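You operate a simulated robot arm through the tools that you are given. There is no shell and no other tool. Be economical: measure what you need, move in short steps, check, and stop when the job is done.

You run a simulated two-armed robot. Do the job below in one go: nothing can be reset, and whatever is moved stays where it is left.

## Task
Clear the danger sign away, lock the pull-out shelf in and switch the pulse unit on.
Fine: the sign goes on the lock shelf; both lock knobs of the pull-out shelf; the switch comes last.

The check looks at the end state, three seconds after you hand in, the way a careful person would. Anything else that was tipped, shoved, dropped, spilled or broken makes it a failure.

## Robot
Two 7-joint arms with two-finger parallel grippers on one trunk, on a base that drives. Base frame: it is fixed to the floor where the robot stands at the start and does not move with it; the origin is under the middle of the robot, x ahead of it, y to its left, z up; the surface under the hand at the start is at about z = 797. Units: mm, degrees, N and s.
The left shoulder is at the start at [70, 163, 1320], the right one opposite. With the tool pointing down near the work surface each hand reaches from about 220 to 840 mm from the robot's upright axis, wherever it stands, measured 20 degrees to its own side. Places, roughly: current knob [600, -100, 1400]; delay knob [600, -100, 1200]; latch of the rack door [600, 100, 700]; left lock knob of the pull-out shelf [600, 200, 800]; left lock knob of the slide-in unit [600, 200, 1600]; left toggle of the alarm unit [600, 0, 1700]; limit knob [600, -100, 1700]; lock bar [1200, 500, 1400]; magnet supply switch [600, 0, 1400]; output button [600, -200, 1400]; power lever of the switch box by the rack [1300, 600, 1500]; pull-out shelf [600, 0, 800]; pulse unit [800, 0, 1200]; pulse unit switch [600, 0, 1200]; right lock knob of the pull-out shelf [600, -300, 800]; right lock knob of the slide-in unit [600, -300, 1600]. Payload 3.43 kg a hand.
The TCP of each hand is the grasp point between the finger pads, 34 mm short of the fingertips. In the tool frame z runs along the fingers and y along their closing line. The gripper opens to 128 mm. The fingers are 24 mm wide and 12 mm thick; the gripper's body (48 by 130 mm) begins 96 mm behind the TCP.
Orientation is that of the tool frame in the base frame, as [roll, pitch, yaw] about the fixed x, y, z axes, in that order (R = Rz(yaw) Ry(pitch) Rx(roll)). With the fingers straight down and closing along the base's y, the tool's x points along the base's -x, its y along +y and its z along -z.

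## Interface
- The arms move only by the tool drive_tool. It takes "left_deltas", "right_deltas" or both (then of equal length, played together; a hand with none holds still); each is a list of rows, each a list of 7 numbers: the shift along the base's x, y, z in units of 400 mm (1.0 is 400 mm), then the turn, a rotation vector about the base's x, y, z in units of 90 degrees (1.0 is 90 degrees), then the finger opening in mm, from 0 to 128. In form: [[dx, dy, dz, rx, ry, rz, gripper], ...]. A call has 1 to 12 rows; each row is the pose to reach, as a shift and turn from the pose commanded when the call began. A call with a number of a shift or a turn outside -1 to 1 is refused whole. Each row takes 0.2 s and may step no farther than 50 mm and 8.6 degrees from the row before; otherwise, or with a gripper value out of range, the whole call is refused. Where a pose cannot be reached the arm comes as near as it can. A force on the tool above 40 N (or 10 N above the force at the start of the call, whichever is more), or a blocked arm, ends the call early, and 0.2 s more pass. The fingers move at their own pace (about 153 mm/s each) and stop on an object; they squeeze with about 30 N. The grip force told is the motor's: it shows also when the fingers shut on nothing. Time passes only in rows, and 0.2 s behind the last, so rows that repeat a pose let the fingers close. It gives the time, the measured TCP pose, the force on the tool (base axes), the opening and the grip force at its end, in the units of the frame above (readings bear some noise), with the torque about the TCP (base axes, N m) and any sound that the robot's microphone picked up.
- Cameras (640 x 400 px; columns grow to the right, rows downward): "scene" is now at [139.5, -19.8, 1557.2]; the picture's right is [-0.13, -0.99, 0.00], its down [-0.52, 0.07, -0.85] and it looks along [0.85, -0.11, -0.52] (base axes); focal length 214 px, centre (320, 200). "left" rides on the left gripper at [76, 11, -160] in its tool frame; the picture's right is [-0.15, 0.99, 0.00], its down [-0.88, -0.13, -0.46] and it looks along [-0.45, -0.07, 0.89] (tool axes); focal length 234 px, centre (320, 200). "right" rides on the right gripper at [76, -11, -160] in its tool frame; the picture's right is [0.15, 0.99, 0.00], its down [-0.88, 0.13, -0.46] and it looks along [-0.45, 0.07, 0.89] (tool axes); focal length 234 px, centre (320, 200). There is no depth. A picture from a camera that has moved, and an enlarged one, comes with that camera's place and axes in the base frame and with its lens. The place of the scene camera against the robot may be out by one fixed shift of up to 12 mm in any direction.
- snapshot(camera): a new picture of that camera. No time passes.
- raise_lower(by): slides the trunk up (or, below 0, down) by that many mm; the arms and the scene camera ride with it, the base frame stays. It gives what a move gives, with no picture.
- roll_base(legs): drives the robot by 1 to 6 legs, each [ahead, left, turn to the left] in mm, mm and degrees, along the robot's own axes; the way and the turn of a leg run together, so that a leg with both is an arc; at most 1500 mm and 180 degrees a leg. The arms and the cameras ride along, it lands a little off, and it stops where it bumps. It gives what a move gives.
- turn_head(pan, tilt): turns the head with the scene camera to pan (to the left, within 86 degrees either way) and tilt (down, from -29 to 69), counted from straight ahead of the robot. It gives what a move gives.
- inspect(camera, box): a new picture of the part [left, top, right, bottom] of that camera's present view, enlarged. No time passes.
- sign_off(): hands the job in; it is judged then, once.

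Work in short steps. Places have to be worked out from the pictures, the camera data and where the tool is seen: move nearer, look again, correct. Check each grasp and each placing, and mend what went wrong. You have 120 turns and 88 pictures in all, those below and enlarged ones among them. Open the grippers and draw the arms clear of the work before you hand the job in, unless the task says otherwise; then end with one line.

The tools are called by a JSON object that holds its "method" and its "body". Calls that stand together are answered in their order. drive_tool: Moves the arms, as the interface text tells. Its arguments: {"type":"object","properties":{"left_deltas":{"type":"array"},"right_deltas":{"type":"array"}},"required":[]} The other tools are called the same way: raise_lower (by) slides the trunk up or down; roll_base (legs) drives the base; turn_head (pan, tilt) turns the head that bears the scene camera; snapshot (camera) takes a picture; inspect (camera, box) takes an enlarged picture of a part of a camera's view; sign_off () hands the job in.

At the start:

```text
t: 0.0
left_eef_pos: [493.5, 167.6, 1488.1]
left_ee_rot: [180.0, 0.0, 180.0]
left_force: [1.0, -0.1, 0.2]
left_torque: [0.02, 0.01, -0.02]
left_grip_width: 128.1
left_finger_force: 0.1
right_eef_pos: [391.2, -202.1, 1418.2]
right_ee_rot: [180.0, 0.1, -180.0]
right_force: [0.1, 0.1, 0.4]
right_torque: [-0.03, -0.03, 0.02]
right_grip_width: 127.9
right_finger_force: 0.1
trunk travel left (down, up): [-800.0, 140.0]
robot x, y, heading: [1.9, 1.9, 0.1]
head pan, tilt: [-7.5, 31.4]
```

scene: 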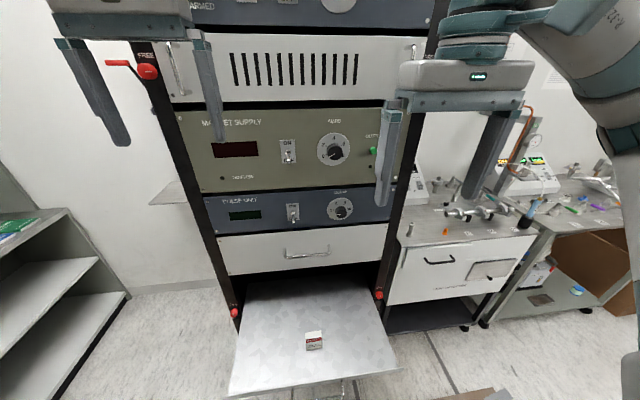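
right: 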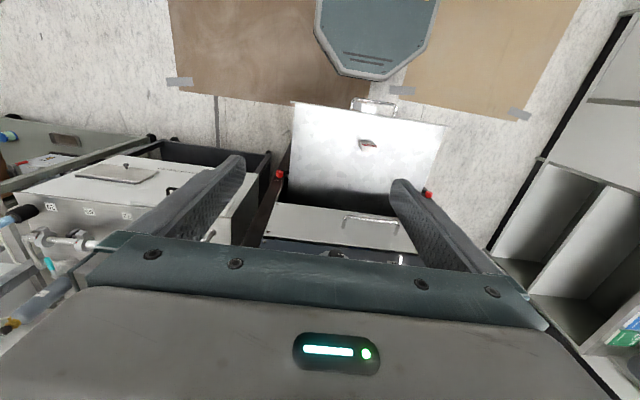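
left: 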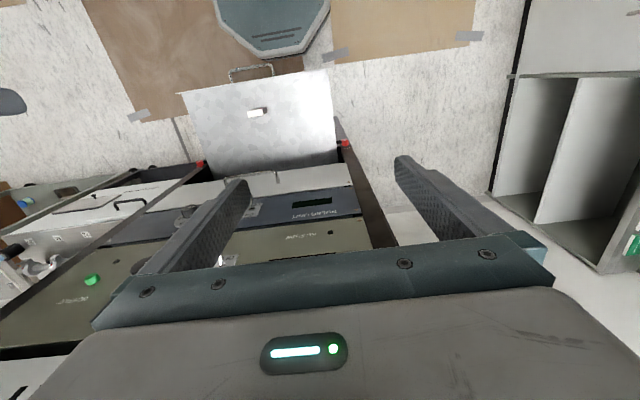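

I see the rack with the pull-out shelf extended and a small danger sign on it. I enlarge the sign and look around for the lock shelf.

{"method": "inspect", "body": {"camera": "scene", "box": [210, 260, 410, 400]}}

{"method": "turn_head", "body": {"pan": 30, "tilt": 15}}

{"method": "snapshot", "body": {"camera": "scene"}}

```text
2.86 times, centred on (310, 330) of scene
camera zoom: at [139.5, -19.8, 1557.2], right [-0.13, -0.99, 0.0], down [-0.52, 0.07, -0.85], along [0.85, -0.11, -0.52], focal length 613 px, centre (349, -171)
```

zoom: 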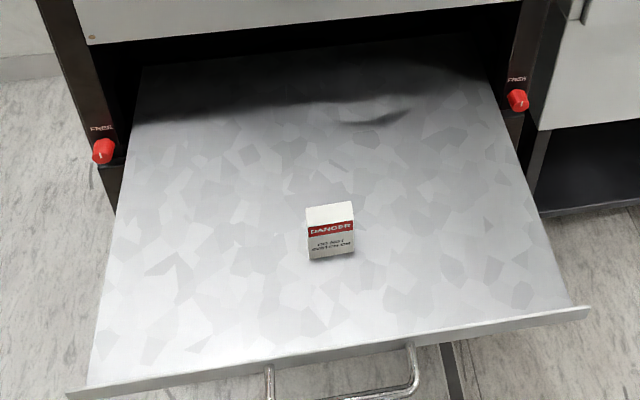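

```text
t: 1.0
left_eef_pos: [494.2, 169.2, 1489.5]
left_ee_rot: [180.0, 0.1, -180.0]
left_force: [-0.2, -0.1, -1.0]
left_torque: [-0.02, 0.03, -0.03]
left_grip_width: 128.1
left_finger_force: 0.0
right_eef_pos: [391.9, -203.2, 1417.1]
right_ee_rot: [180.0, 0.1, -179.9]
right_force: [-0.6, 0.8, 0.1]
right_torque: [0.03, 0.02, -0.03]
right_grip_width: 127.7
right_finger_force: 0.1
trunk travel left (down, up): [-800.0, 140.0]
robot x, y, heading: [-0.2, -1.7, 0.0]
head pan, tilt: [30.0, 15.0]
```

```text
83 pictures are left
camera scene: at [131.3, 38.5, 1583.6], right [0.5, -0.87, 0.0], down [-0.22, -0.13, -0.97], along [0.84, 0.48, -0.26], focal length 214 px, centre (320, 200)
```

scene: 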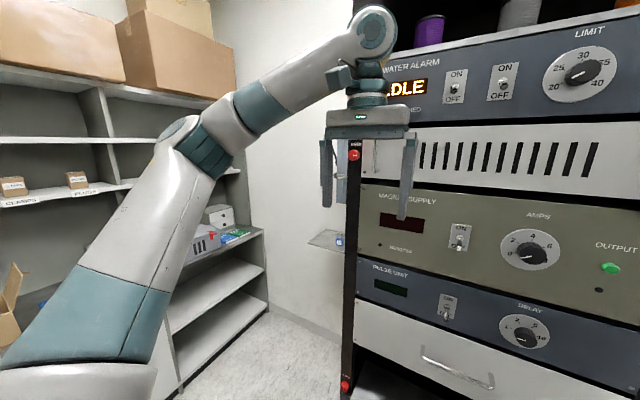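

The lock shelf appears to be the small ledge left of the rack. The left hand hides part of it, so I enlarge that region and the rack knobs.

{"method": "inspect", "body": {"camera": "scene", "box": [290, 130, 410, 260]}}

{"method": "inspect", "body": {"camera": "scene", "box": [340, 240, 520, 400]}}

```text
3.08 times, centred on (350, 195) of scene
camera zoom: at [131.3, 38.5, 1583.6], right [0.5, -0.87, 0.0], down [-0.22, -0.13, -0.97], along [0.84, 0.48, -0.26], focal length 660 px, centre (228, 215)
```

zoom: 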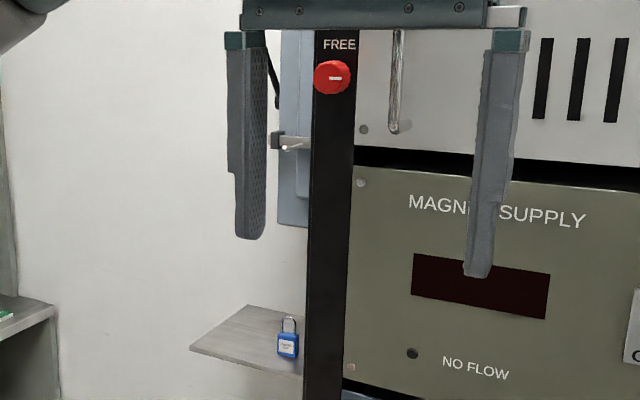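

```text
2.50 times, centred on (430, 320) of scene
camera zoom: at [131.3, 38.5, 1583.6], right [0.5, -0.87, 0.0], down [-0.22, -0.13, -0.97], along [0.84, 0.48, -0.26], focal length 536 px, centre (45, -100)
```

zoom: 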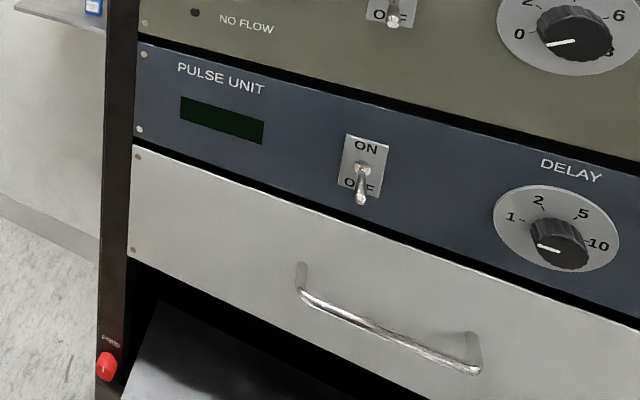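

The sign is roughly at [485, -40, 797]; the lock shelf (with a blue padlock) is roughly at [1150, 550, 1010]. I check the sign's shape from the two wrist cameras.

{"method": "inspect", "body": {"camera": "left", "box": [200, 60, 320, 135]}}

{"method": "inspect", "body": {"camera": "right", "box": [310, 100, 430, 175]}}

```text
5.33 times, centred on (260, 98) of left
camera zoom: at [417.3, 180.8, 1648.9], right [0.15, 0.99, 0.0], down [0.88, -0.13, 0.46], along [0.45, -0.07, -0.89], focal length 1249 px, centre (640, 747)
```

zoom: 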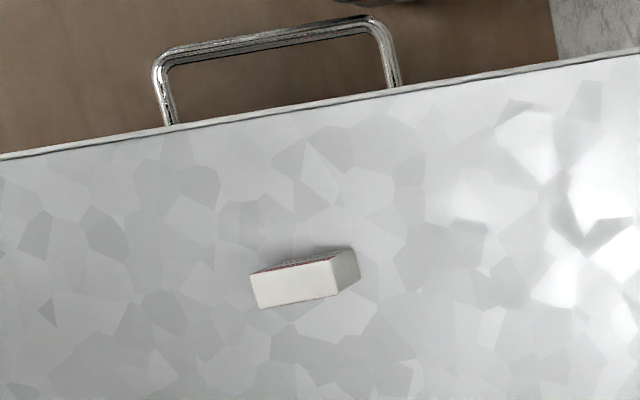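

```text
5.33 times, centred on (370, 138) of right
camera zoom: at [315.2, -214.7, 1579.2], right [-0.15, 0.99, 0.0], down [0.88, 0.13, 0.46], along [0.45, 0.07, -0.89], focal length 1249 px, centre (53, 533)
```

zoom: 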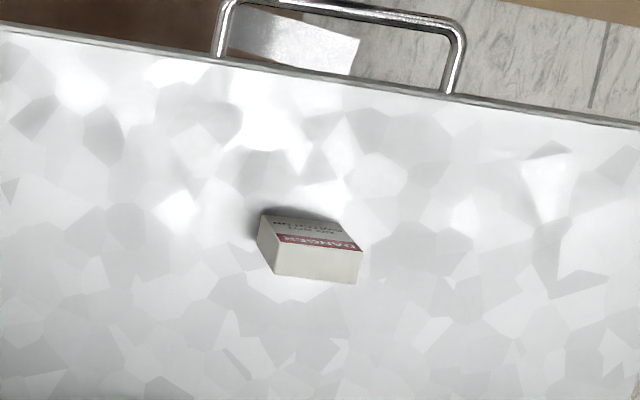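

The sign is a block, about 60 wide × 23 deep × 55 high, centred near [487, -41], aligned with the base's y. I will take it with the left hand tilted 45° forward, closing along y, which also suits placing it. First step: tilt and lower ahead of the rack.

{"method": "drive_tool", "body": {"left_deltas": [[-0.0196, -0.0435, -0.083, 0, -0.0417, 0, 128], [-0.0392, -0.087, -0.166, 0, -0.0833, 0, 128], [-0.0588, -0.1306, -0.249, 0, -0.125, 0, 128], [-0.0783, -0.1742, -0.3317, 0, -0.1667, 0, 128], [-0.098, -0.2177, -0.4146, 0, -0.2083, 0, 128], [-0.1175, -0.2613, -0.4975, 0, -0.25, 0, 128], [-0.137, -0.3048, -0.58, 0, -0.2917, 0, 128], [-0.1567, -0.3483, -0.6633, 0, -0.3333, 0, 128], [-0.1763, -0.3919, -0.7463, 0, -0.375, 0, 128], [-0.196, -0.4354, -0.829, 0, -0.4167, 0, 128], [-0.2154, -0.479, -0.912, 0, -0.4583, 0, 128], [-0.235, -0.5225, -0.995, 0, -0.5, 0, 128]]}}

```text
t: 3.6
left_eef_pos: [399.1, -41.2, 1089.9]
left_ee_rot: [-180.0, 45.1, 180.0]
left_force: [-0.3, -0.3, 0.7]
left_torque: [0.02, -0.01, 0.03]
left_grip_width: 128.1
left_finger_force: 0.0
right_eef_pos: [391.0, -205.6, 1417.5]
right_ee_rot: [179.9, 0.0, -180.0]
right_force: [-0.3, 0.4, -0.4]
right_torque: [0.03, -0.01, 0.0]
right_grip_width: 127.9
right_finger_force: 0.0
trunk travel left (down, up): [-800.0, 140.0]
robot x, y, heading: [0.5, -1.7, 0.2]
head pan, tilt: [30.0, 15.0]
```

Pose reached. I look through the left camera to fix the sign, and through the scene camera, which now sees the switch box and lock shelf freely.

{"method": "snapshot", "body": {"camera": "left"}}

{"method": "inspect", "body": {"camera": "scene", "box": [220, 100, 380, 280]}}

```text
78 pictures are left
camera left: at [231.5, -30.1, 1149.9], right [0.1, 0.99, 0.1], down [0.3, -0.13, 0.95], along [0.95, -0.07, -0.31], focal length 234 px, centre (320, 200)
```

left: 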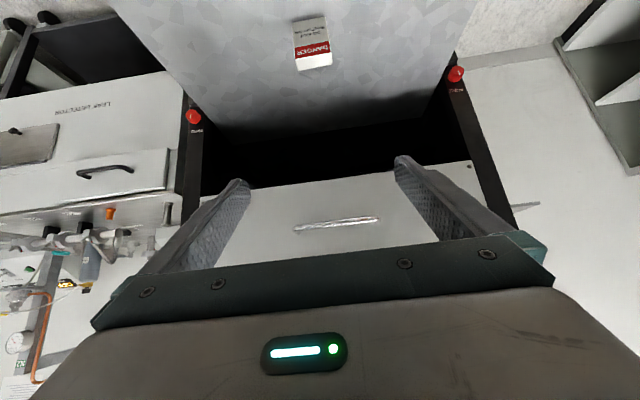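

```text
2.22 times, centred on (300, 190) of scene
camera zoom: at [130.4, 36.1, 1583.8], right [0.5, -0.87, 0.0], down [-0.22, -0.13, -0.97], along [0.84, 0.48, -0.26], focal length 477 px, centre (364, 222)
```

zoom: 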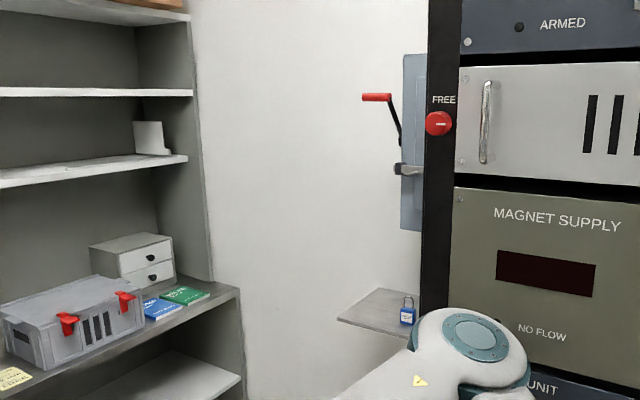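

I enlarge the sign in this view for a precise fix.

{"method": "inspect", "body": {"camera": "left", "box": [260, 0, 370, 80]}}

```text
5.00 times, centred on (315, 40) of left
camera zoom: at [231.5, -30.1, 1149.9], right [0.1, 0.99, 0.1], down [0.3, -0.13, 0.95], along [0.95, -0.07, -0.31], focal length 1171 px, centre (345, 1000)
```

zoom: 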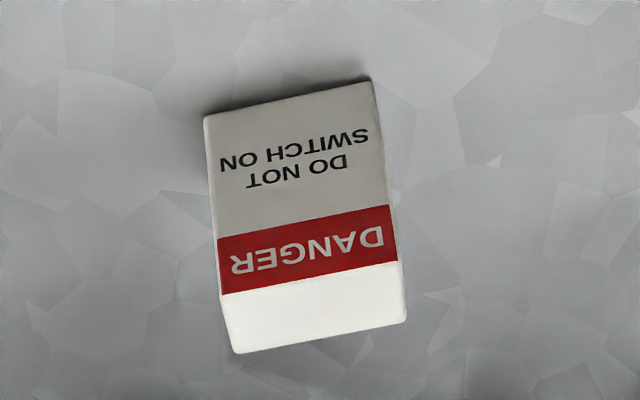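

The sign spans x ≈ 472–495, y ≈ -63…-13, and is about 65 high. I descend to a diagonal standoff, then slide in with the TCP aimed at [484, -38, 840].

{"method": "drive_tool", "body": {"left_deltas": [[0.003, 0.002, -0.106, 0, 0, 0, 128], [0.006, 0.004, -0.212, 0, 0, 0, 128], [0.009, 0.006, -0.318, 0, 0, 0, 128], [0.012, 0.008, -0.425, 0, 0, 0, 128], [0.062, 0.008, -0.475, 0, 0, 0, 128], [0.112, 0.008, -0.525, 0, 0, 0, 128], [0.162, 0.008, -0.575, 0, 0, 0, 128], [0.212, 0.008, -0.624, 0, 0, 0, 128]]}}

{"method": "snapshot", "body": {"camera": "left"}}

```text
t: 5.4
left_eef_pos: [483.9, -36.9, 841.7]
left_ee_rot: [180.0, 45.1, 180.0]
left_force: [0.7, -0.8, 0.9]
left_torque: [-0.01, 0.02, 0.0]
left_grip_width: 127.7
left_finger_force: 0.1
right_eef_pos: [391.5, -203.6, 1417.0]
right_ee_rot: [180.0, 0.0, -180.0]
right_force: [-0.8, 0.6, 0.2]
right_torque: [0.0, 0.01, -0.05]
right_grip_width: 127.7
right_finger_force: 0.0
trunk travel left (down, up): [-800.0, 140.0]
robot x, y, heading: [-0.8, -0.9, -0.2]
head pan, tilt: [30.0, 15.0]
```

```text
75 pictures are left
camera left: at [317.2, -25.0, 901.9], right [0.1, 0.99, 0.1], down [0.3, -0.13, 0.95], along [0.95, -0.07, -0.31], focal length 234 px, centre (320, 200)
```

left: 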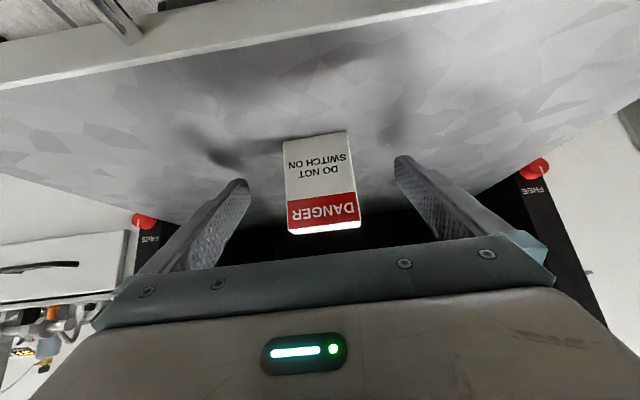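

The sign sits between the fingers and centred. I close.

{"method": "drive_tool", "body": {"left_deltas": [[0, 0, 0, 0, 0, 0, 70], [0, 0, 0, 0, 0, 0, 40], [0, 0, 0, 0, 0, 0, 30], [0, 0, 0, 0, 0, 0, 30], [0, 0, 0, 0, 0, 0, 30]]}}

```text
t: 6.6
left_eef_pos: [484.2, -37.4, 842.1]
left_ee_rot: [-179.9, 45.0, 180.0]
left_force: [-1.6, -0.2, -0.3]
left_torque: [0.03, -0.01, 0.0]
left_grip_width: 49.1
left_finger_force: 30.1
right_eef_pos: [392.1, -202.9, 1418.6]
right_ee_rot: [179.9, 0.1, -180.0]
right_force: [-0.9, 0.7, -1.2]
right_torque: [0.01, 0.0, 0.01]
right_grip_width: 128.0
right_finger_force: 0.0
trunk travel left (down, up): [-800.0, 140.0]
robot x, y, heading: [1.0, 5.2, -0.0]
head pan, tilt: [30.0, 15.0]
```

Gripped at 49 mm with 30 N. I lift clear and draw back to about [330, 120, 1130].

{"method": "drive_tool", "body": {"left_deltas": [[0, 0, 0.1, 0, 0, 0, 30], [-0.03, 0, 0.2, 0, 0, 0, 30], [-0.08, 0.04, 0.29, 0, 0, 0, 30], [-0.13, 0.09, 0.37, 0, 0, 0, 30], [-0.18, 0.14, 0.45, 0, 0, 0, 30], [-0.23, 0.19, 0.52, 0, 0, 0, 30], [-0.28, 0.24, 0.6, 0, 0, 0, 30], [-0.33, 0.3, 0.68, 0, 0, 0, 30], [-0.37, 0.36, 0.74, 0, 0, 0, 30]]}}

{"method": "snapshot", "body": {"camera": "left"}}

{"method": "snapshot", "body": {"camera": "scene"}}

```text
t: 8.4
left_eef_pos: [411.6, 55.0, 1017.2]
left_ee_rot: [165.0, 43.3, 170.1]
left_force: [0.7, 0.0, -0.5]
left_torque: [0.03, -0.01, -0.01]
left_grip_width: 49.3
left_finger_force: 29.9
left hand out of reach, approached as far as the arm can: row 6, 7, 8
right_eef_pos: [390.6, -202.5, 1416.9]
right_ee_rot: [179.9, 0.0, -180.0]
right_force: [0.3, -0.6, -0.2]
right_torque: [-0.01, -0.01, 0.02]
right_grip_width: 128.1
right_finger_force: 0.0
trunk travel left (down, up): [-800.0, 140.0]
robot x, y, heading: [-2.1, 3.5, -0.2]
head pan, tilt: [30.0, 15.0]
stopped in row 8 (left hand): the arm was blocked; the commanded pose is now the measured one
```

```text
74 pictures are left
camera left: at [245.7, 54.7, 1080.8], right [0.1, 0.95, 0.29], down [0.32, -0.3, 0.9], along [0.94, 0.0, -0.33], focal length 234 px, centre (320, 200)
```

left: 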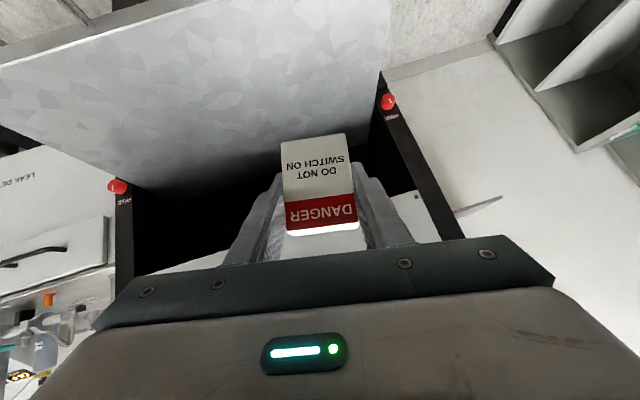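

```text
73 pictures are left
camera scene: at [130.4, 38.2, 1583.7], right [0.5, -0.87, 0.0], down [-0.22, -0.13, -0.97], along [0.84, 0.48, -0.26], focal length 214 px, centre (320, 200)
```

scene: 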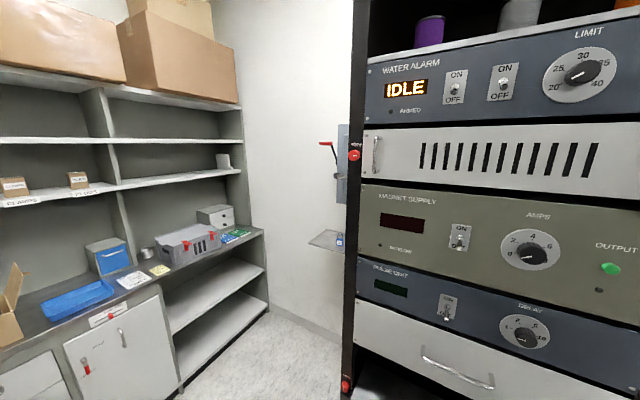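

Sign held; the arm hit a close-in limit. I back the base off from the rack and shift left, then look at the lock shelf.

{"method": "roll_base", "body": {"legs": [[-200, 0, 0], [0, 550, 0]]}}

{"method": "turn_head", "body": {"pan": 0, "tilt": 20}}

{"method": "snapshot", "body": {"camera": "scene"}}

```text
t: 9.6
left_eef_pos: [312.3, 56.2, 1021.4]
left_ee_rot: [164.9, 43.5, 169.9]
left_force: [-2.0, -0.2, -1.0]
left_torque: [-0.01, -0.03, 0.03]
left_grip_width: 49.0
left_finger_force: 30.1
right_eef_pos: [285.7, -202.5, 1421.3]
right_ee_rot: [179.9, 0.4, 179.6]
right_force: [-1.1, 0.8, 0.2]
right_torque: [0.01, -0.14, -0.01]
right_grip_width: 128.0
right_finger_force: 0.0
trunk travel left (down, up): [-800.0, 140.0]
robot x, y, heading: [-98.7, 0.3, -0.4]
head pan, tilt: [30.0, 15.0]
stopped in leg 1: the robot was blocked; the commanded pose is now the measured one
```

```text
t: 10.5
left_eef_pos: [318.2, 56.9, 1018.5]
left_ee_rot: [165.0, 43.3, 169.9]
left_force: [-0.5, -1.2, -0.3]
left_torque: [0.01, -0.01, 0.01]
left_grip_width: 48.9
left_finger_force: 30.1
right_eef_pos: [294.6, -203.4, 1417.8]
right_ee_rot: [179.9, -0.1, 179.7]
right_force: [0.6, -0.6, 0.2]
right_torque: [0.02, 0.04, -0.02]
right_grip_width: 128.4
right_finger_force: 0.1
trunk travel left (down, up): [-800.0, 140.0]
robot x, y, heading: [-94.4, 2.7, -0.2]
head pan, tilt: [0.0, 20.0]
```

```text
72 pictures are left
camera scene: at [53.1, -6.8, 1575.3], right [0.0, -1.0, 0.0], down [-0.35, 0.0, -0.94], along [0.94, 0.0, -0.35], focal length 214 px, centre (320, 200)
```

scene: 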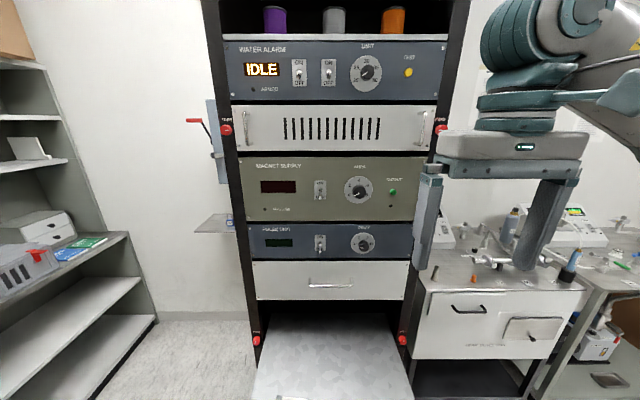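

The base bumped something behind at x ≈ -95. Before moving left I look to both sides.

{"method": "turn_head", "body": {"pan": 86, "tilt": 40}}

{"method": "snapshot", "body": {"camera": "scene"}}

```text
t: 12.1
left_eef_pos: [317.2, 56.3, 1019.4]
left_ee_rot: [165.1, 43.4, 169.9]
left_force: [0.3, -0.5, -0.9]
left_torque: [0.01, -0.01, -0.03]
left_grip_width: 48.9
left_finger_force: 29.9
right_eef_pos: [295.3, -202.0, 1419.2]
right_ee_rot: [180.0, -0.1, 179.6]
right_force: [-0.1, 0.3, 0.6]
right_torque: [-0.01, 0.01, 0.02]
right_grip_width: 128.1
right_finger_force: 0.1
trunk travel left (down, up): [-800.0, 140.0]
robot x, y, heading: [-94.1, 1.8, -0.2]
head pan, tilt: [85.9, 40.0]
```

```text
71 pictures are left
camera scene: at [-34.6, 78.9, 1544.3], right [1.0, -0.07, 0.0], down [-0.05, -0.64, -0.77], along [0.06, 0.76, -0.64], focal length 214 px, centre (320, 200)
```

scene: 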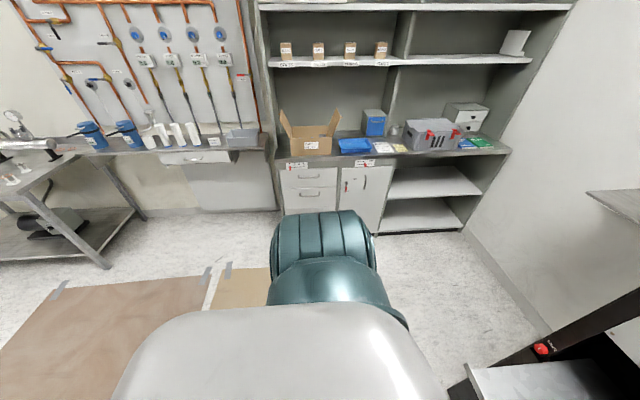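

There is room to the left. I pull slightly forward off the obstacle, then go left 600, and look again.

{"method": "roll_base", "body": {"legs": [[20, 0, 0], [0, 600, 0]]}}

{"method": "turn_head", "body": {"pan": -10, "tilt": 20}}

{"method": "snapshot", "body": {"camera": "scene"}}

```text
t: 15.9
left_eef_pos: [336.9, 655.7, 1017.8]
left_ee_rot: [164.8, 43.4, 170.1]
left_force: [-0.8, -0.3, 0.4]
left_torque: [-0.02, -0.03, -0.01]
left_grip_width: 48.9
left_finger_force: 30.1
right_eef_pos: [314.3, 396.2, 1418.7]
right_ee_rot: [179.9, 0.0, 179.8]
right_force: [-0.1, -0.1, -0.4]
right_torque: [0.01, 0.02, 0.01]
right_grip_width: 128.2
right_finger_force: 0.0
trunk travel left (down, up): [-800.0, 140.0]
robot x, y, heading: [-75.1, 600.0, -0.5]
head pan, tilt: [85.9, 40.0]
```

```text
t: 17.6
left_eef_pos: [337.1, 656.1, 1018.2]
left_ee_rot: [165.0, 43.5, 170.0]
left_force: [0.2, 0.2, 0.2]
left_torque: [0.02, -0.02, -0.01]
left_grip_width: 49.1
left_finger_force: 29.9
right_eef_pos: [314.9, 396.5, 1418.0]
right_ee_rot: [179.9, 0.1, 179.7]
right_force: [-0.2, -0.3, 0.0]
right_torque: [0.0, 0.0, 0.04]
right_grip_width: 128.0
right_finger_force: 0.0
trunk travel left (down, up): [-800.0, 140.0]
robot x, y, heading: [-72.8, 599.1, 0.0]
head pan, tilt: [-10.0, 20.0]
```

```text
70 pictures are left
camera scene: at [68.2, 576.7, 1575.4], right [-0.17, -0.98, 0.0], down [-0.34, 0.06, -0.94], along [0.93, -0.16, -0.34], focal length 214 px, centre (320, 200)
```

scene: 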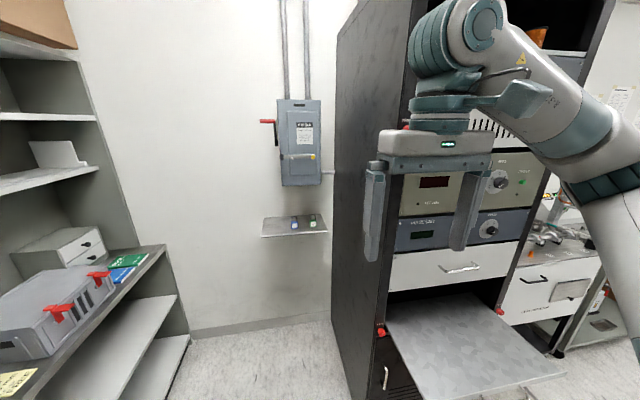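

{"method": "inspect", "body": {"camera": "scene", "box": [240, 90, 350, 250]}}

```text
2.50 times, centred on (295, 170) of scene
camera zoom: at [68.2, 576.7, 1575.4], right [-0.17, -0.98, 0.0], down [-0.34, 0.06, -0.94], along [0.93, -0.16, -0.34], focal length 536 px, centre (382, 275)
```

zoom: 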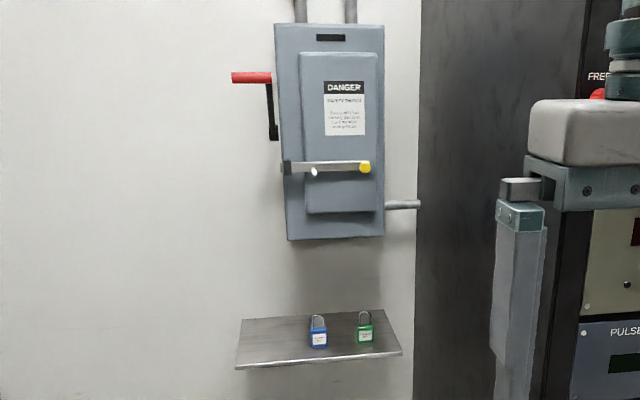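

The lock shelf spans x ≈ 1180–1445, y ≈ 330–720, top z ≈ 970, with two padlocks at y ≈ 531 and 415; free room is at about [1260, 645]. I drive left 200 more (to keep the right elbow off the rack) and forward.

{"method": "roll_base", "body": {"legs": [[0, 200, 0], [520, 0, 0]]}}

{"method": "snapshot", "body": {"camera": "scene"}}

```text
t: 21.8
left_eef_pos: [847.8, 871.1, 1021.0]
left_ee_rot: [166.6, 44.1, 171.0]
left_force: [0.1, 0.6, 0.0]
left_torque: [0.02, -0.01, -0.01]
left_grip_width: 49.1
left_finger_force: 30.0
right_eef_pos: [822.2, 622.7, 1426.4]
right_ee_rot: [-178.7, 0.5, 179.9]
right_force: [0.6, 0.0, 0.3]
right_torque: [0.0, -0.03, -0.01]
right_grip_width: 128.1
right_finger_force: 0.1
trunk travel left (down, up): [-800.0, 140.0]
robot x, y, heading: [445.2, 797.9, -0.2]
head pan, tilt: [-10.0, 20.0]
```

```text
68 pictures are left
camera scene: at [574.4, 805.5, 1576.7], right [-0.18, -0.98, 0.02], down [-0.33, 0.04, -0.94], along [0.93, -0.18, -0.33], focal length 214 px, centre (320, 200)
```

scene: 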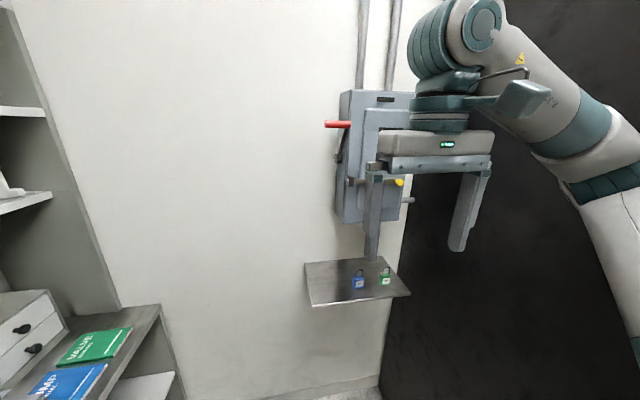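

Shelf re-fixed: front edge x ≈ 1165, y 327–710. I advance 90 mm more to bring the target within comfortable reach.

{"method": "roll_base", "body": {"legs": [[90, 0, 0]]}}

{"method": "drive_tool", "body": {"left_deltas": [[0, 0, 0.05, 0, 0, 0, 30], [0, 0, 0.1, 0, 0, 0, 30]]}}

```text
t: 22.5
left_eef_pos: [846.0, 871.5, 1021.1]
left_ee_rot: [166.1, 43.9, 170.8]
left_force: [-0.5, -0.1, -0.4]
left_torque: [-0.02, 0.0, -0.01]
left_grip_width: 48.9
left_finger_force: 29.8
right_eef_pos: [820.1, 622.3, 1426.8]
right_ee_rot: [-178.7, 0.6, -179.6]
right_force: [1.0, -0.2, 0.4]
right_torque: [0.01, 0.02, -0.01]
right_grip_width: 127.9
right_finger_force: 0.1
trunk travel left (down, up): [-800.0, 140.0]
robot x, y, heading: [442.9, 802.0, -0.5]
head pan, tilt: [-10.0, 20.0]
stopped in leg 1: the robot was blocked; the commanded pose is now the measured one
```

```text
t: 23.2
left_eef_pos: [852.6, 903.8, 1020.3]
left_ee_rot: [154.7, 41.0, 163.4]
left_force: [0.2, -1.0, -0.3]
left_torque: [0.0, 0.01, 0.0]
left_grip_width: 49.1
left_finger_force: 30.7
left hand out of reach, approached as far as the arm can: row 1, 2
right_eef_pos: [819.9, 623.4, 1425.4]
right_ee_rot: [-178.7, 0.7, -179.3]
right_force: [-0.5, 0.5, 0.5]
right_torque: [-0.01, 0.0, 0.02]
right_grip_width: 128.1
right_finger_force: 0.1
trunk travel left (down, up): [-800.0, 140.0]
robot x, y, heading: [442.9, 806.8, -0.2]
head pan, tilt: [-10.0, 20.0]
stopped in row 2 (left hand): the arm was blocked; the commanded pose is now the measured one
```

The right hand's offset shows its arm is rubbing the rack side. I shift left 90 and then go forward a little.

{"method": "roll_base", "body": {"legs": [[-20, 50, 0], [0, 50, 0], [100, 0, 0]]}}

{"method": "turn_head", "body": {"pan": -40, "tilt": 30}}

{"method": "snapshot", "body": {"camera": "scene"}}

```text
t: 25.4
left_eef_pos: [939.1, 987.2, 1020.1]
left_ee_rot: [153.8, 40.4, 163.0]
left_force: [-0.5, 0.8, 0.0]
left_torque: [-0.01, -0.04, -0.02]
left_grip_width: 48.7
left_finger_force: 30.2
right_eef_pos: [909.4, 701.0, 1420.2]
right_ee_rot: [-179.7, 0.2, -179.7]
right_force: [-0.2, 0.8, 0.5]
right_torque: [-0.02, 0.0, 0.01]
right_grip_width: 127.9
right_finger_force: 0.2
trunk travel left (down, up): [-800.0, 140.0]
robot x, y, heading: [521.8, 897.9, -0.4]
head pan, tilt: [-10.0, 20.0]
```

```text
t: 26.4
left_eef_pos: [939.7, 985.6, 1020.0]
left_ee_rot: [153.8, 40.3, 162.8]
left_force: [0.5, -0.2, -0.1]
left_torque: [0.0, -0.02, -0.01]
left_grip_width: 49.3
left_finger_force: 30.5
right_eef_pos: [911.0, 698.6, 1420.3]
right_ee_rot: [-179.7, 0.2, -179.7]
right_force: [-0.3, 0.0, -0.3]
right_torque: [0.04, -0.05, -0.01]
right_grip_width: 127.8
right_finger_force: 0.0
trunk travel left (down, up): [-800.0, 140.0]
robot x, y, heading: [523.1, 895.2, -0.2]
head pan, tilt: [-40.0, 30.0]
```

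```text
67 pictures are left
camera scene: at [642.2, 832.9, 1559.5], right [-0.65, -0.76, 0.0], down [-0.38, 0.32, -0.87], along [0.66, -0.56, -0.5], focal length 214 px, centre (320, 200)
```

scene: 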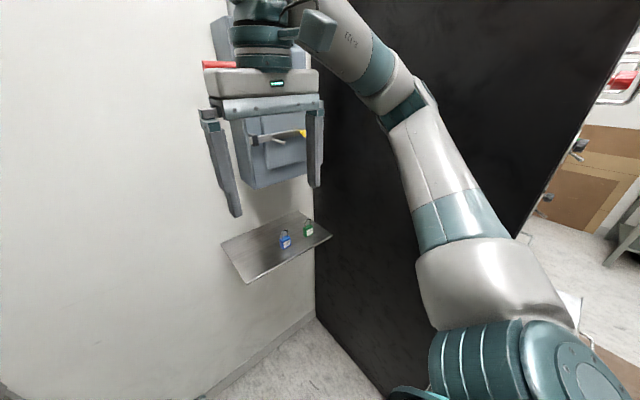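

Now free. I raise the right hand 120 mm for clearance and bring the left hand outward while levelling the sign (yawed -15°), to a waypoint near [1130, 780, 1120].

{"method": "drive_tool", "body": {"left_deltas": [[0.06, -0.064, 0.02, -0.027, 0.001, -0.022, 30], [0.119, -0.128, 0.04, -0.055, 0.002, -0.043, 30], [0.178, -0.193, 0.07, -0.082, 0.003, -0.065, 30], [0.237, -0.257, 0.1, -0.11, 0.004, -0.086, 30], [0.297, -0.321, 0.14, -0.137, 0.006, -0.108, 30], [0.356, -0.385, 0.18, -0.164, 0.007, -0.129, 30], [0.416, -0.45, 0.215, -0.192, 0.008, -0.151, 30], [0.475, -0.514, 0.25, -0.219, 0.009, -0.172, 30]], "right_deltas": [[0, 0, 0.04, 0, 0, 0, 128], [0, 0, 0.08, 0, 0, 0, 128], [0, 0, 0.12, 0, 0, 0, 128], [0, 0, 0.16, 0, 0, 0, 128], [0, 0, 0.2, 0, 0, 0, 128], [0, 0, 0.24, 0, 0, 0, 128], [0, 0, 0.27, 0, 0, 0, 128], [0, 0, 0.3, 0, 0, 0, 128]]}}

{"method": "snapshot", "body": {"camera": "scene"}}

{"method": "snapshot", "body": {"camera": "left"}}

```text
t: 27.0
left_eef_pos: [985.1, 996.4, 997.1]
left_ee_rot: [147.6, 36.8, 155.6]
left_force: [-0.2, 0.3, 0.5]
left_torque: [-0.01, 0.04, 0.01]
left_grip_width: 48.8
left_finger_force: 30.4
right_eef_pos: [911.4, 699.2, 1452.4]
right_ee_rot: [-179.7, 0.2, -179.9]
right_force: [-0.3, -0.2, -0.1]
right_torque: [0.01, -0.01, -0.02]
right_grip_width: 128.0
right_finger_force: 0.1
trunk travel left (down, up): [-800.0, 140.0]
robot x, y, heading: [522.7, 896.9, -0.2]
head pan, tilt: [-40.0, 30.0]
stopped in row 3 (left hand): the arm was blocked; the commanded pose is now the measured one
```

```text
66 pictures are left
camera scene: at [643.2, 833.7, 1559.4], right [-0.65, -0.76, 0.0], down [-0.38, 0.32, -0.87], along [0.66, -0.56, -0.5], focal length 214 px, centre (320, 200)
```

scene: 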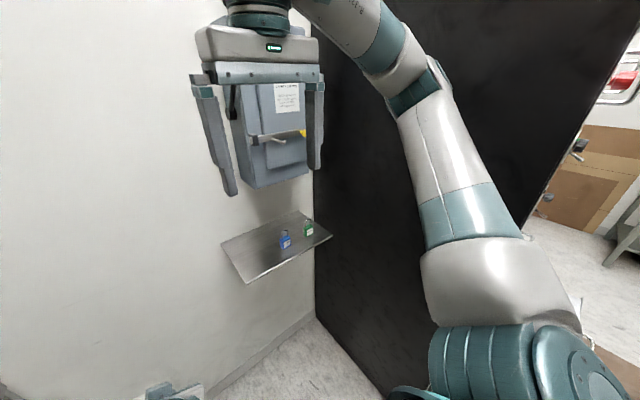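

```text
65 pictures are left
camera left: at [820.8, 987.6, 1065.3], right [0.16, 0.84, 0.51], down [0.32, -0.54, 0.78], along [0.93, 0.04, -0.36], focal length 234 px, centre (320, 200)
```

left: 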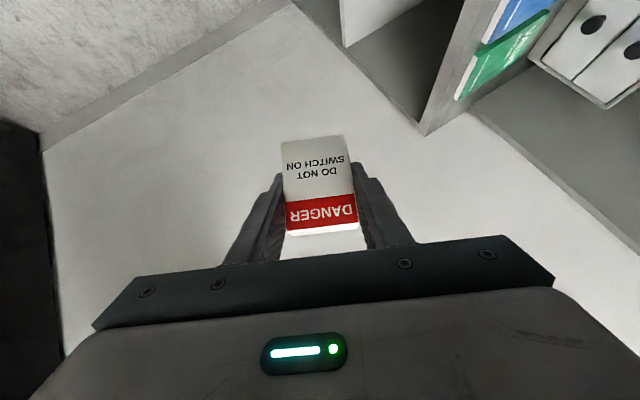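

The left arm seems jammed at a joint limit (too folded), not in contact. I raise the trunk 100 mm to unfold it and then try a forward-only stretch.

{"method": "raise_lower", "body": {"by": 100}}

{"method": "drive_tool", "body": {"left_deltas": [[0.08, 0, -0.04, 0, 0, 0, 30], [0.16, 0, -0.08, 0, 0, 0, 30], [0.24, 0, -0.12, 0, 0, 0, 30]]}}

```text
t: 28.4
left_eef_pos: [984.7, 993.8, 1097.1]
left_ee_rot: [147.6, 36.8, 155.5]
left_force: [-0.3, 0.1, -0.7]
left_torque: [-0.02, -0.04, -0.02]
left_grip_width: 48.9
left_finger_force: 30.0
right_eef_pos: [911.2, 697.7, 1552.1]
right_ee_rot: [-179.7, 0.1, -179.8]
right_force: [-0.1, 0.6, -1.1]
right_torque: [0.03, 0.01, -0.02]
right_grip_width: 128.1
right_finger_force: 0.1
trunk travel left (down, up): [-900.0, 40.0]
robot x, y, heading: [523.7, 903.4, -0.2]
head pan, tilt: [-40.0, 30.0]
```

```text
t: 29.4
left_eef_pos: [1074.6, 1026.7, 1030.2]
left_ee_rot: [143.1, 34.0, 153.4]
left_force: [-0.2, 0.6, 0.1]
left_torque: [-0.03, 0.01, -0.02]
left_grip_width: 48.8
left_finger_force: 29.7
right_eef_pos: [909.9, 698.8, 1552.4]
right_ee_rot: [-179.7, 0.2, -179.8]
right_force: [0.5, 0.6, -0.3]
right_torque: [-0.04, -0.02, -0.03]
right_grip_width: 128.1
right_finger_force: 0.0
trunk travel left (down, up): [-900.0, 40.0]
robot x, y, heading: [525.7, 899.3, 0.1]
head pan, tilt: [-40.0, 30.0]
stopped in row 3 (left hand): the arm was blocked; the commanded pose is now the measured one
```

The drift continues. I test a pure rotation in the correcting direction to see whether the wrist can recover here.

{"method": "drive_tool", "body": {"left_deltas": [[0, 0, 0, -0.05, 0, -0.05, 30], [0, 0, 0, -0.1, 0, -0.1, 30], [0, 0, 0, -0.15, 0, -0.15, 30], [0, 0, 0, -0.2, 0, -0.2, 30]]}}

{"method": "turn_head", "body": {"pan": 50, "tilt": 45}}

{"method": "snapshot", "body": {"camera": "scene"}}

```text
t: 30.4
left_eef_pos: [1074.6, 1026.1, 1030.4]
left_ee_rot: [163.6, 42.9, 147.8]
left_force: [0.8, 0.5, 0.0]
left_torque: [-0.02, 0.0, 0.02]
left_grip_width: 48.9
left_finger_force: 30.2
right_eef_pos: [910.9, 701.0, 1554.0]
right_ee_rot: [-179.8, 0.2, -179.8]
right_force: [-0.8, 0.1, -0.7]
right_torque: [-0.01, 0.0, 0.03]
right_grip_width: 128.2
right_finger_force: 0.0
trunk travel left (down, up): [-900.0, 40.0]
robot x, y, heading: [521.9, 899.4, -0.0]
head pan, tilt: [-40.0, 30.0]
```

```text
t: 32.0
left_eef_pos: [1075.2, 1025.6, 1031.4]
left_ee_rot: [163.4, 43.0, 147.8]
left_force: [0.3, -0.9, -0.9]
left_torque: [0.0, -0.03, -0.01]
left_grip_width: 49.0
left_finger_force: 29.6
right_eef_pos: [910.6, 699.3, 1553.4]
right_ee_rot: [-179.6, 0.2, -179.8]
right_force: [-0.6, -0.5, 0.5]
right_torque: [0.01, 0.0, 0.03]
right_grip_width: 128.0
right_finger_force: 0.1
trunk travel left (down, up): [-900.0, 40.0]
robot x, y, heading: [523.6, 900.5, -0.1]
head pan, tilt: [50.0, 45.0]
```

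```text
64 pictures are left
camera scene: at [626.6, 953.7, 1636.8], right [0.76, -0.65, 0.0], down [-0.46, -0.54, -0.71], along [0.46, 0.54, -0.71], focal length 214 px, centre (320, 200)
```

scene: 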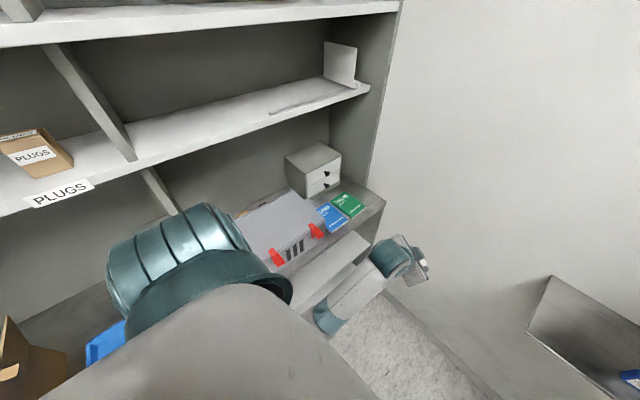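

That rotation worked, so the arm is mobile again. I level the hand to roll 180 / pitch 45 / yaw 150 while moving inward and up.

{"method": "drive_tool", "body": {"left_deltas": [[0.017, -0.088, 0.03, -0.025, 0.01, -0.02, 30], [0.035, -0.176, 0.06, -0.05, 0.02, -0.041, 30], [0.052, -0.264, 0.09, -0.074, 0.029, -0.062, 30], [0.07, -0.352, 0.12, -0.099, 0.039, -0.082, 30], [0.087, -0.44, 0.15, -0.124, 0.049, -0.103, 30]]}}

```text
t: 33.4
left_eef_pos: [1107.7, 883.8, 1061.5]
left_ee_rot: [175.8, 41.8, 148.0]
left_force: [0.0, 0.3, -0.3]
left_torque: [0.02, -0.02, -0.01]
left_grip_width: 48.9
left_finger_force: 30.0
right_eef_pos: [911.4, 699.1, 1553.4]
right_ee_rot: [-179.8, 0.3, -179.7]
right_force: [-1.5, 0.5, 0.1]
right_torque: [-0.01, -0.04, -0.01]
right_grip_width: 128.0
right_finger_force: 0.1
trunk travel left (down, up): [-900.0, 40.0]
robot x, y, heading: [527.7, 901.8, 0.0]
head pan, tilt: [50.0, 45.0]
stopped in row 5 (left hand): the arm was blocked; the commanded pose is now the measured one
```

Most of the way; it jams when pulled up/in. I continue outward towards the shelf at constant height without rotation.

{"method": "drive_tool", "body": {"left_deltas": [[0.05, -0.08, 0, 0, 0, 0, 30], [0.1, -0.16, 0, 0, 0, 0, 30], [0.14, -0.25, 0, 0, 0, 0, 30], [0.17, -0.34, 0, 0, 0, 0, 30]]}}

{"method": "turn_head", "body": {"pan": -15, "tilt": 35}}

{"method": "snapshot", "body": {"camera": "scene"}}

```text
t: 34.5
left_eef_pos: [1197.6, 831.1, 1015.5]
left_ee_rot: [167.7, 37.9, 146.4]
left_force: [0.3, 0.0, -0.4]
left_torque: [0.0, 0.0, 0.04]
left_grip_width: 49.2
left_finger_force: 29.5
right_eef_pos: [911.0, 698.2, 1551.6]
right_ee_rot: [-179.7, 0.1, -179.7]
right_force: [-0.3, -0.2, -0.2]
right_torque: [-0.02, 0.03, -0.02]
right_grip_width: 127.9
right_finger_force: 0.0
trunk travel left (down, up): [-900.0, 40.0]
robot x, y, heading: [524.8, 900.3, -0.2]
head pan, tilt: [50.0, 45.0]
stopped in row 4 (left hand): the arm was blocked; the commanded pose is now the measured one
```

```text
t: 35.9
left_eef_pos: [1197.8, 832.0, 1016.1]
left_ee_rot: [167.7, 37.9, 146.3]
left_force: [-0.2, -0.3, -0.2]
left_torque: [-0.02, -0.02, 0.01]
left_grip_width: 49.1
left_finger_force: 29.8
right_eef_pos: [911.2, 698.3, 1550.9]
right_ee_rot: [-179.7, 0.3, -179.8]
right_force: [0.5, -0.6, -0.2]
right_torque: [-0.03, 0.0, -0.01]
right_grip_width: 128.3
right_finger_force: 0.1
trunk travel left (down, up): [-900.0, 40.0]
robot x, y, heading: [522.6, 900.5, -0.4]
head pan, tilt: [-15.0, 35.0]
```

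```text
63 pictures are left
camera scene: at [658.9, 868.9, 1651.6], right [-0.26, -0.97, 0.0], down [-0.55, 0.15, -0.82], along [0.79, -0.21, -0.57], focal length 214 px, centre (320, 200)
```

scene: 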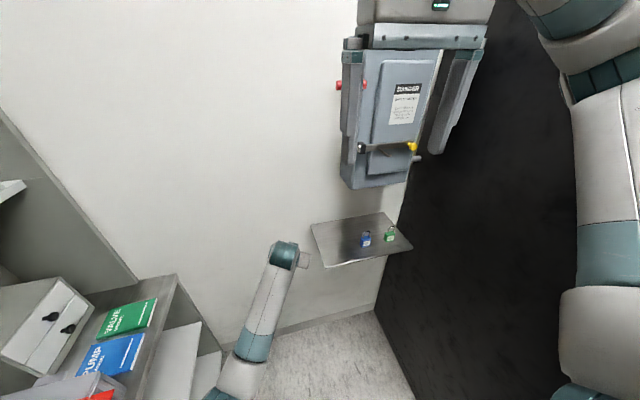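

The picture shows the forearm pointing up from a low elbow, so the wrist's bend limits me: I am too near and the target is on the wrong side. I back off 150 and turn the base 40° right so the shelf lies to the left arm's natural side.

{"method": "roll_base", "body": {"legs": [[-170, 0, 0], [0, 0, -40]]}}

{"method": "turn_head", "body": {"pan": 20, "tilt": 35}}

{"method": "snapshot", "body": {"camera": "scene"}}

```text
t: 39.2
left_eef_pos: [827.2, 415.4, 1014.7]
left_ee_rot: [167.8, 37.9, 106.6]
left_force: [-0.6, 0.3, -0.3]
left_torque: [-0.01, -0.02, -0.03]
left_grip_width: 48.9
left_finger_force: 30.3
right_eef_pos: [523.5, 497.1, 1552.2]
right_ee_rot: [-179.8, 0.2, 140.4]
right_force: [0.2, 0.8, -0.8]
right_torque: [0.02, 0.03, -0.01]
right_grip_width: 127.8
right_finger_force: 0.2
trunk travel left (down, up): [-900.0, 40.0]
robot x, y, heading: [356.1, 898.2, -39.7]
head pan, tilt: [-15.0, 35.0]
```

```text
t: 40.2
left_eef_pos: [828.2, 416.3, 1015.3]
left_ee_rot: [167.8, 37.9, 106.6]
left_force: [-0.2, 0.2, 0.2]
left_torque: [0.02, -0.01, 0.04]
left_grip_width: 48.8
left_finger_force: 30.2
right_eef_pos: [522.1, 498.1, 1552.7]
right_ee_rot: [-179.7, 0.2, 140.4]
right_force: [0.2, -0.5, -0.8]
right_torque: [0.03, -0.04, 0.0]
right_grip_width: 128.3
right_finger_force: 0.0
trunk travel left (down, up): [-900.0, 40.0]
robot x, y, heading: [352.9, 898.8, -40.0]
head pan, tilt: [20.0, 35.0]
```

```text
62 pictures are left
camera scene: at [475.4, 829.7, 1651.6], right [-0.34, -0.94, 0.0], down [-0.54, 0.2, -0.82], along [0.77, -0.28, -0.57], focal length 214 px, centre (320, 200)
```

scene: 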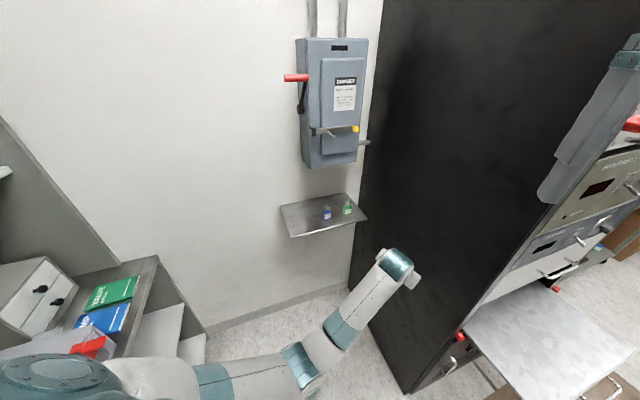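

Good view: robot at [353, 899], heading -40°, hand clear of everything. I swing the hand left and rotate it to roll 180 / pitch 45 / yaw 162 at about [1050, 650, 1055].

{"method": "drive_tool", "body": {"left_deltas": [[0.069, 0.073, 0.0125, -0.0164, 0.002, 0.0654, 30], [0.139, 0.146, 0.025, -0.0328, 0.0045, 0.1308, 30], [0.208, 0.219, 0.0375, -0.049, 0.007, 0.196, 30], [0.2775, 0.2925, 0.05, -0.0655, 0.009, 0.2615, 30], [0.347, 0.3656, 0.0625, -0.082, 0.011, 0.327, 30], [0.416, 0.439, 0.075, -0.098, 0.0135, 0.392, 30], [0.4856, 0.512, 0.0875, -0.1146, 0.016, 0.4576, 30], [0.555, 0.585, 0.1, -0.131, 0.018, 0.523, 30]]}}

{"method": "snapshot", "body": {"camera": "scene"}}

```text
t: 42.0
left_eef_pos: [1050.5, 649.2, 1055.9]
left_ee_rot: [179.9, 44.9, 161.9]
left_force: [0.1, -0.2, 0.1]
left_torque: [-0.04, -0.05, -0.03]
left_grip_width: 49.1
left_finger_force: 30.0
right_eef_pos: [523.9, 498.7, 1553.1]
right_ee_rot: [-179.8, 0.3, 140.4]
right_force: [0.7, 0.1, 0.5]
right_torque: [-0.01, 0.0, -0.01]
right_grip_width: 128.1
right_finger_force: 0.0
trunk travel left (down, up): [-900.0, 40.0]
robot x, y, heading: [357.6, 901.0, -40.1]
head pan, tilt: [20.0, 35.0]
```

```text
61 pictures are left
camera scene: at [476.1, 830.1, 1651.5], right [-0.34, -0.94, 0.0], down [-0.54, 0.2, -0.82], along [0.77, -0.28, -0.57], focal length 214 px, centre (320, 200)
```

scene: 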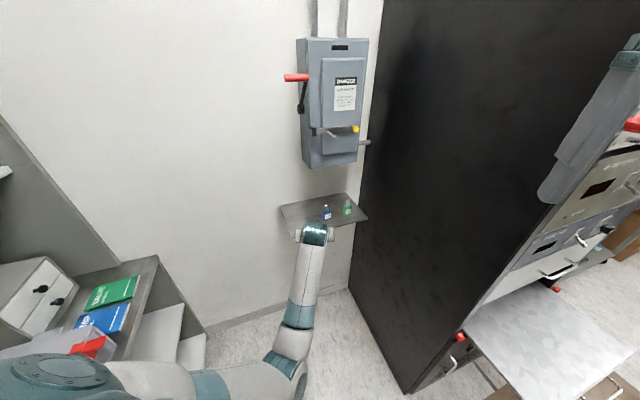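

Pose exact now. I look through the left camera for the shelf ahead.

{"method": "snapshot", "body": {"camera": "left"}}

{"method": "inspect", "body": {"camera": "scene", "box": [260, 170, 400, 270]}}

```text
60 pictures are left
camera left: at [894.8, 712.9, 1116.1], right [0.41, 0.91, 0.1], down [0.24, -0.22, 0.94], along [0.88, -0.36, -0.31], focal length 234 px, centre (320, 200)
```

left: 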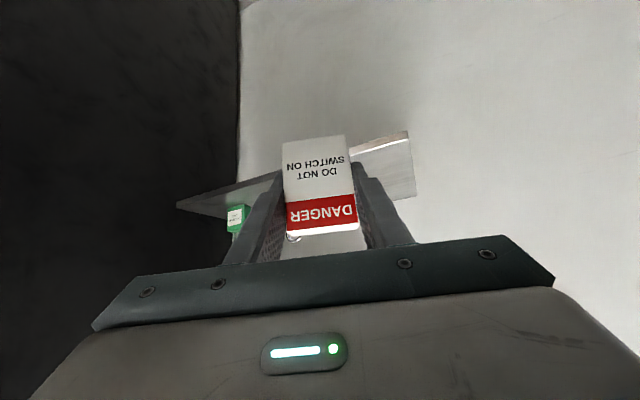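

```text
4.00 times, centred on (330, 220) of scene
camera zoom: at [476.1, 830.1, 1651.5], right [-0.34, -0.94, 0.0], down [-0.54, 0.2, -0.82], along [0.77, -0.28, -0.57], focal length 858 px, centre (280, 120)
```

zoom: 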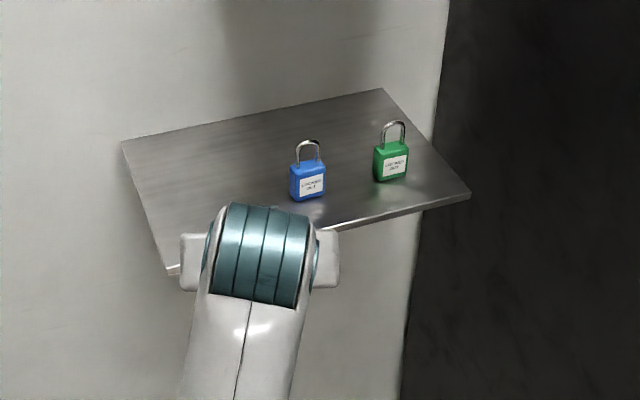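

Shelf top is at z ≈ 966, front edge x ≈ 1165, blue padlock ends at y ≈ 545. The target would be ~910 from the axis, so I drive 80 mm ahead first.

{"method": "roll_base", "body": {"legs": [[80, 0, 0]]}}

```text
t: 43.1
left_eef_pos: [1106.5, 602.2, 1059.9]
left_ee_rot: [180.0, 45.3, 161.9]
left_force: [-0.8, 0.2, -0.5]
left_torque: [0.0, -0.01, -0.04]
left_grip_width: 48.8
left_finger_force: 29.8
right_eef_pos: [577.4, 452.5, 1553.5]
right_ee_rot: [-179.8, 0.4, 140.4]
right_force: [0.0, 1.0, -0.1]
right_torque: [-0.06, -0.08, 0.0]
right_grip_width: 128.0
right_finger_force: 0.1
trunk travel left (down, up): [-900.0, 40.0]
robot x, y, heading: [418.4, 848.9, -40.0]
head pan, tilt: [20.0, 35.0]
```

I move over the shelf to [1235, 637] and then down to about 10 mm above expected contact.

{"method": "drive_tool", "body": {"left_deltas": [[0.1, 0.04, 0.01, 0, 0, 0, 30], [0.2, 0.075, 0.01, 0, 0, 0, 30], [0.321, 0.087, 0, 0, 0, 0, 30], [0.321, 0.087, -0.04, 0, 0, 0, 30], [0.321, 0.087, -0.08, 0, 0, 0, 30]]}}

{"method": "snapshot", "body": {"camera": "left"}}

{"method": "inspect", "body": {"camera": "scene", "box": [260, 170, 420, 280]}}

```text
t: 44.3
left_eef_pos: [1237.4, 633.0, 1026.2]
left_ee_rot: [179.8, 45.1, 161.9]
left_force: [0.3, -0.6, -0.3]
left_torque: [0.03, 0.01, 0.01]
left_grip_width: 48.9
left_finger_force: 29.8
right_eef_pos: [581.6, 447.3, 1553.6]
right_ee_rot: [-179.7, 0.2, 140.4]
right_force: [0.0, 0.1, 1.1]
right_torque: [0.01, -0.03, 0.03]
right_grip_width: 128.2
right_finger_force: 0.0
trunk travel left (down, up): [-900.0, 40.0]
robot x, y, heading: [413.8, 848.7, -40.1]
head pan, tilt: [20.0, 35.0]
```

```text
58 pictures are left
camera left: at [1082.1, 696.2, 1085.6], right [0.41, 0.91, 0.1], down [0.24, -0.22, 0.95], along [0.88, -0.36, -0.31], focal length 234 px, centre (320, 200)
```

left: 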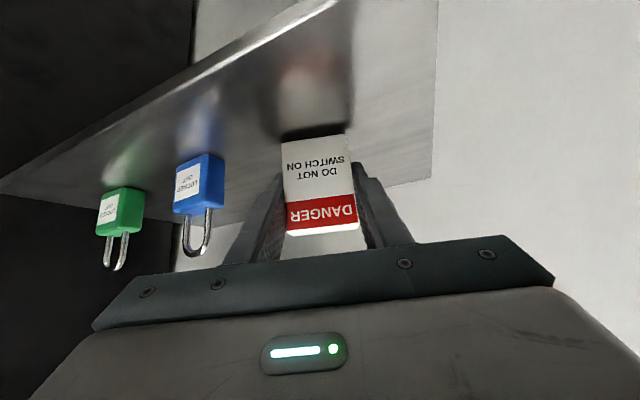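

```text
3.64 times, centred on (340, 225) of scene
camera zoom: at [534.0, 780.3, 1651.8], right [-0.34, -0.94, 0.0], down [-0.54, 0.2, -0.82], along [0.77, -0.28, -0.57], focal length 780 px, centre (247, 109)
```

zoom: 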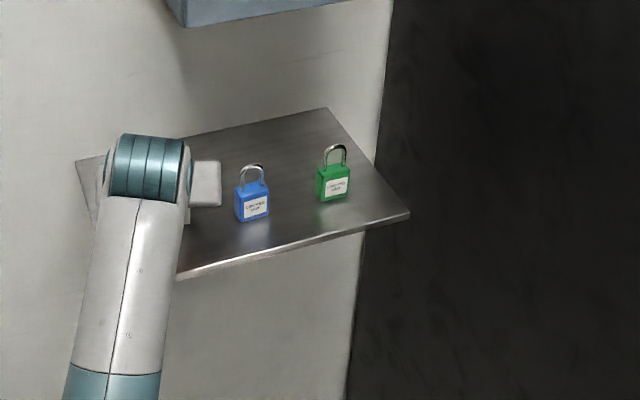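

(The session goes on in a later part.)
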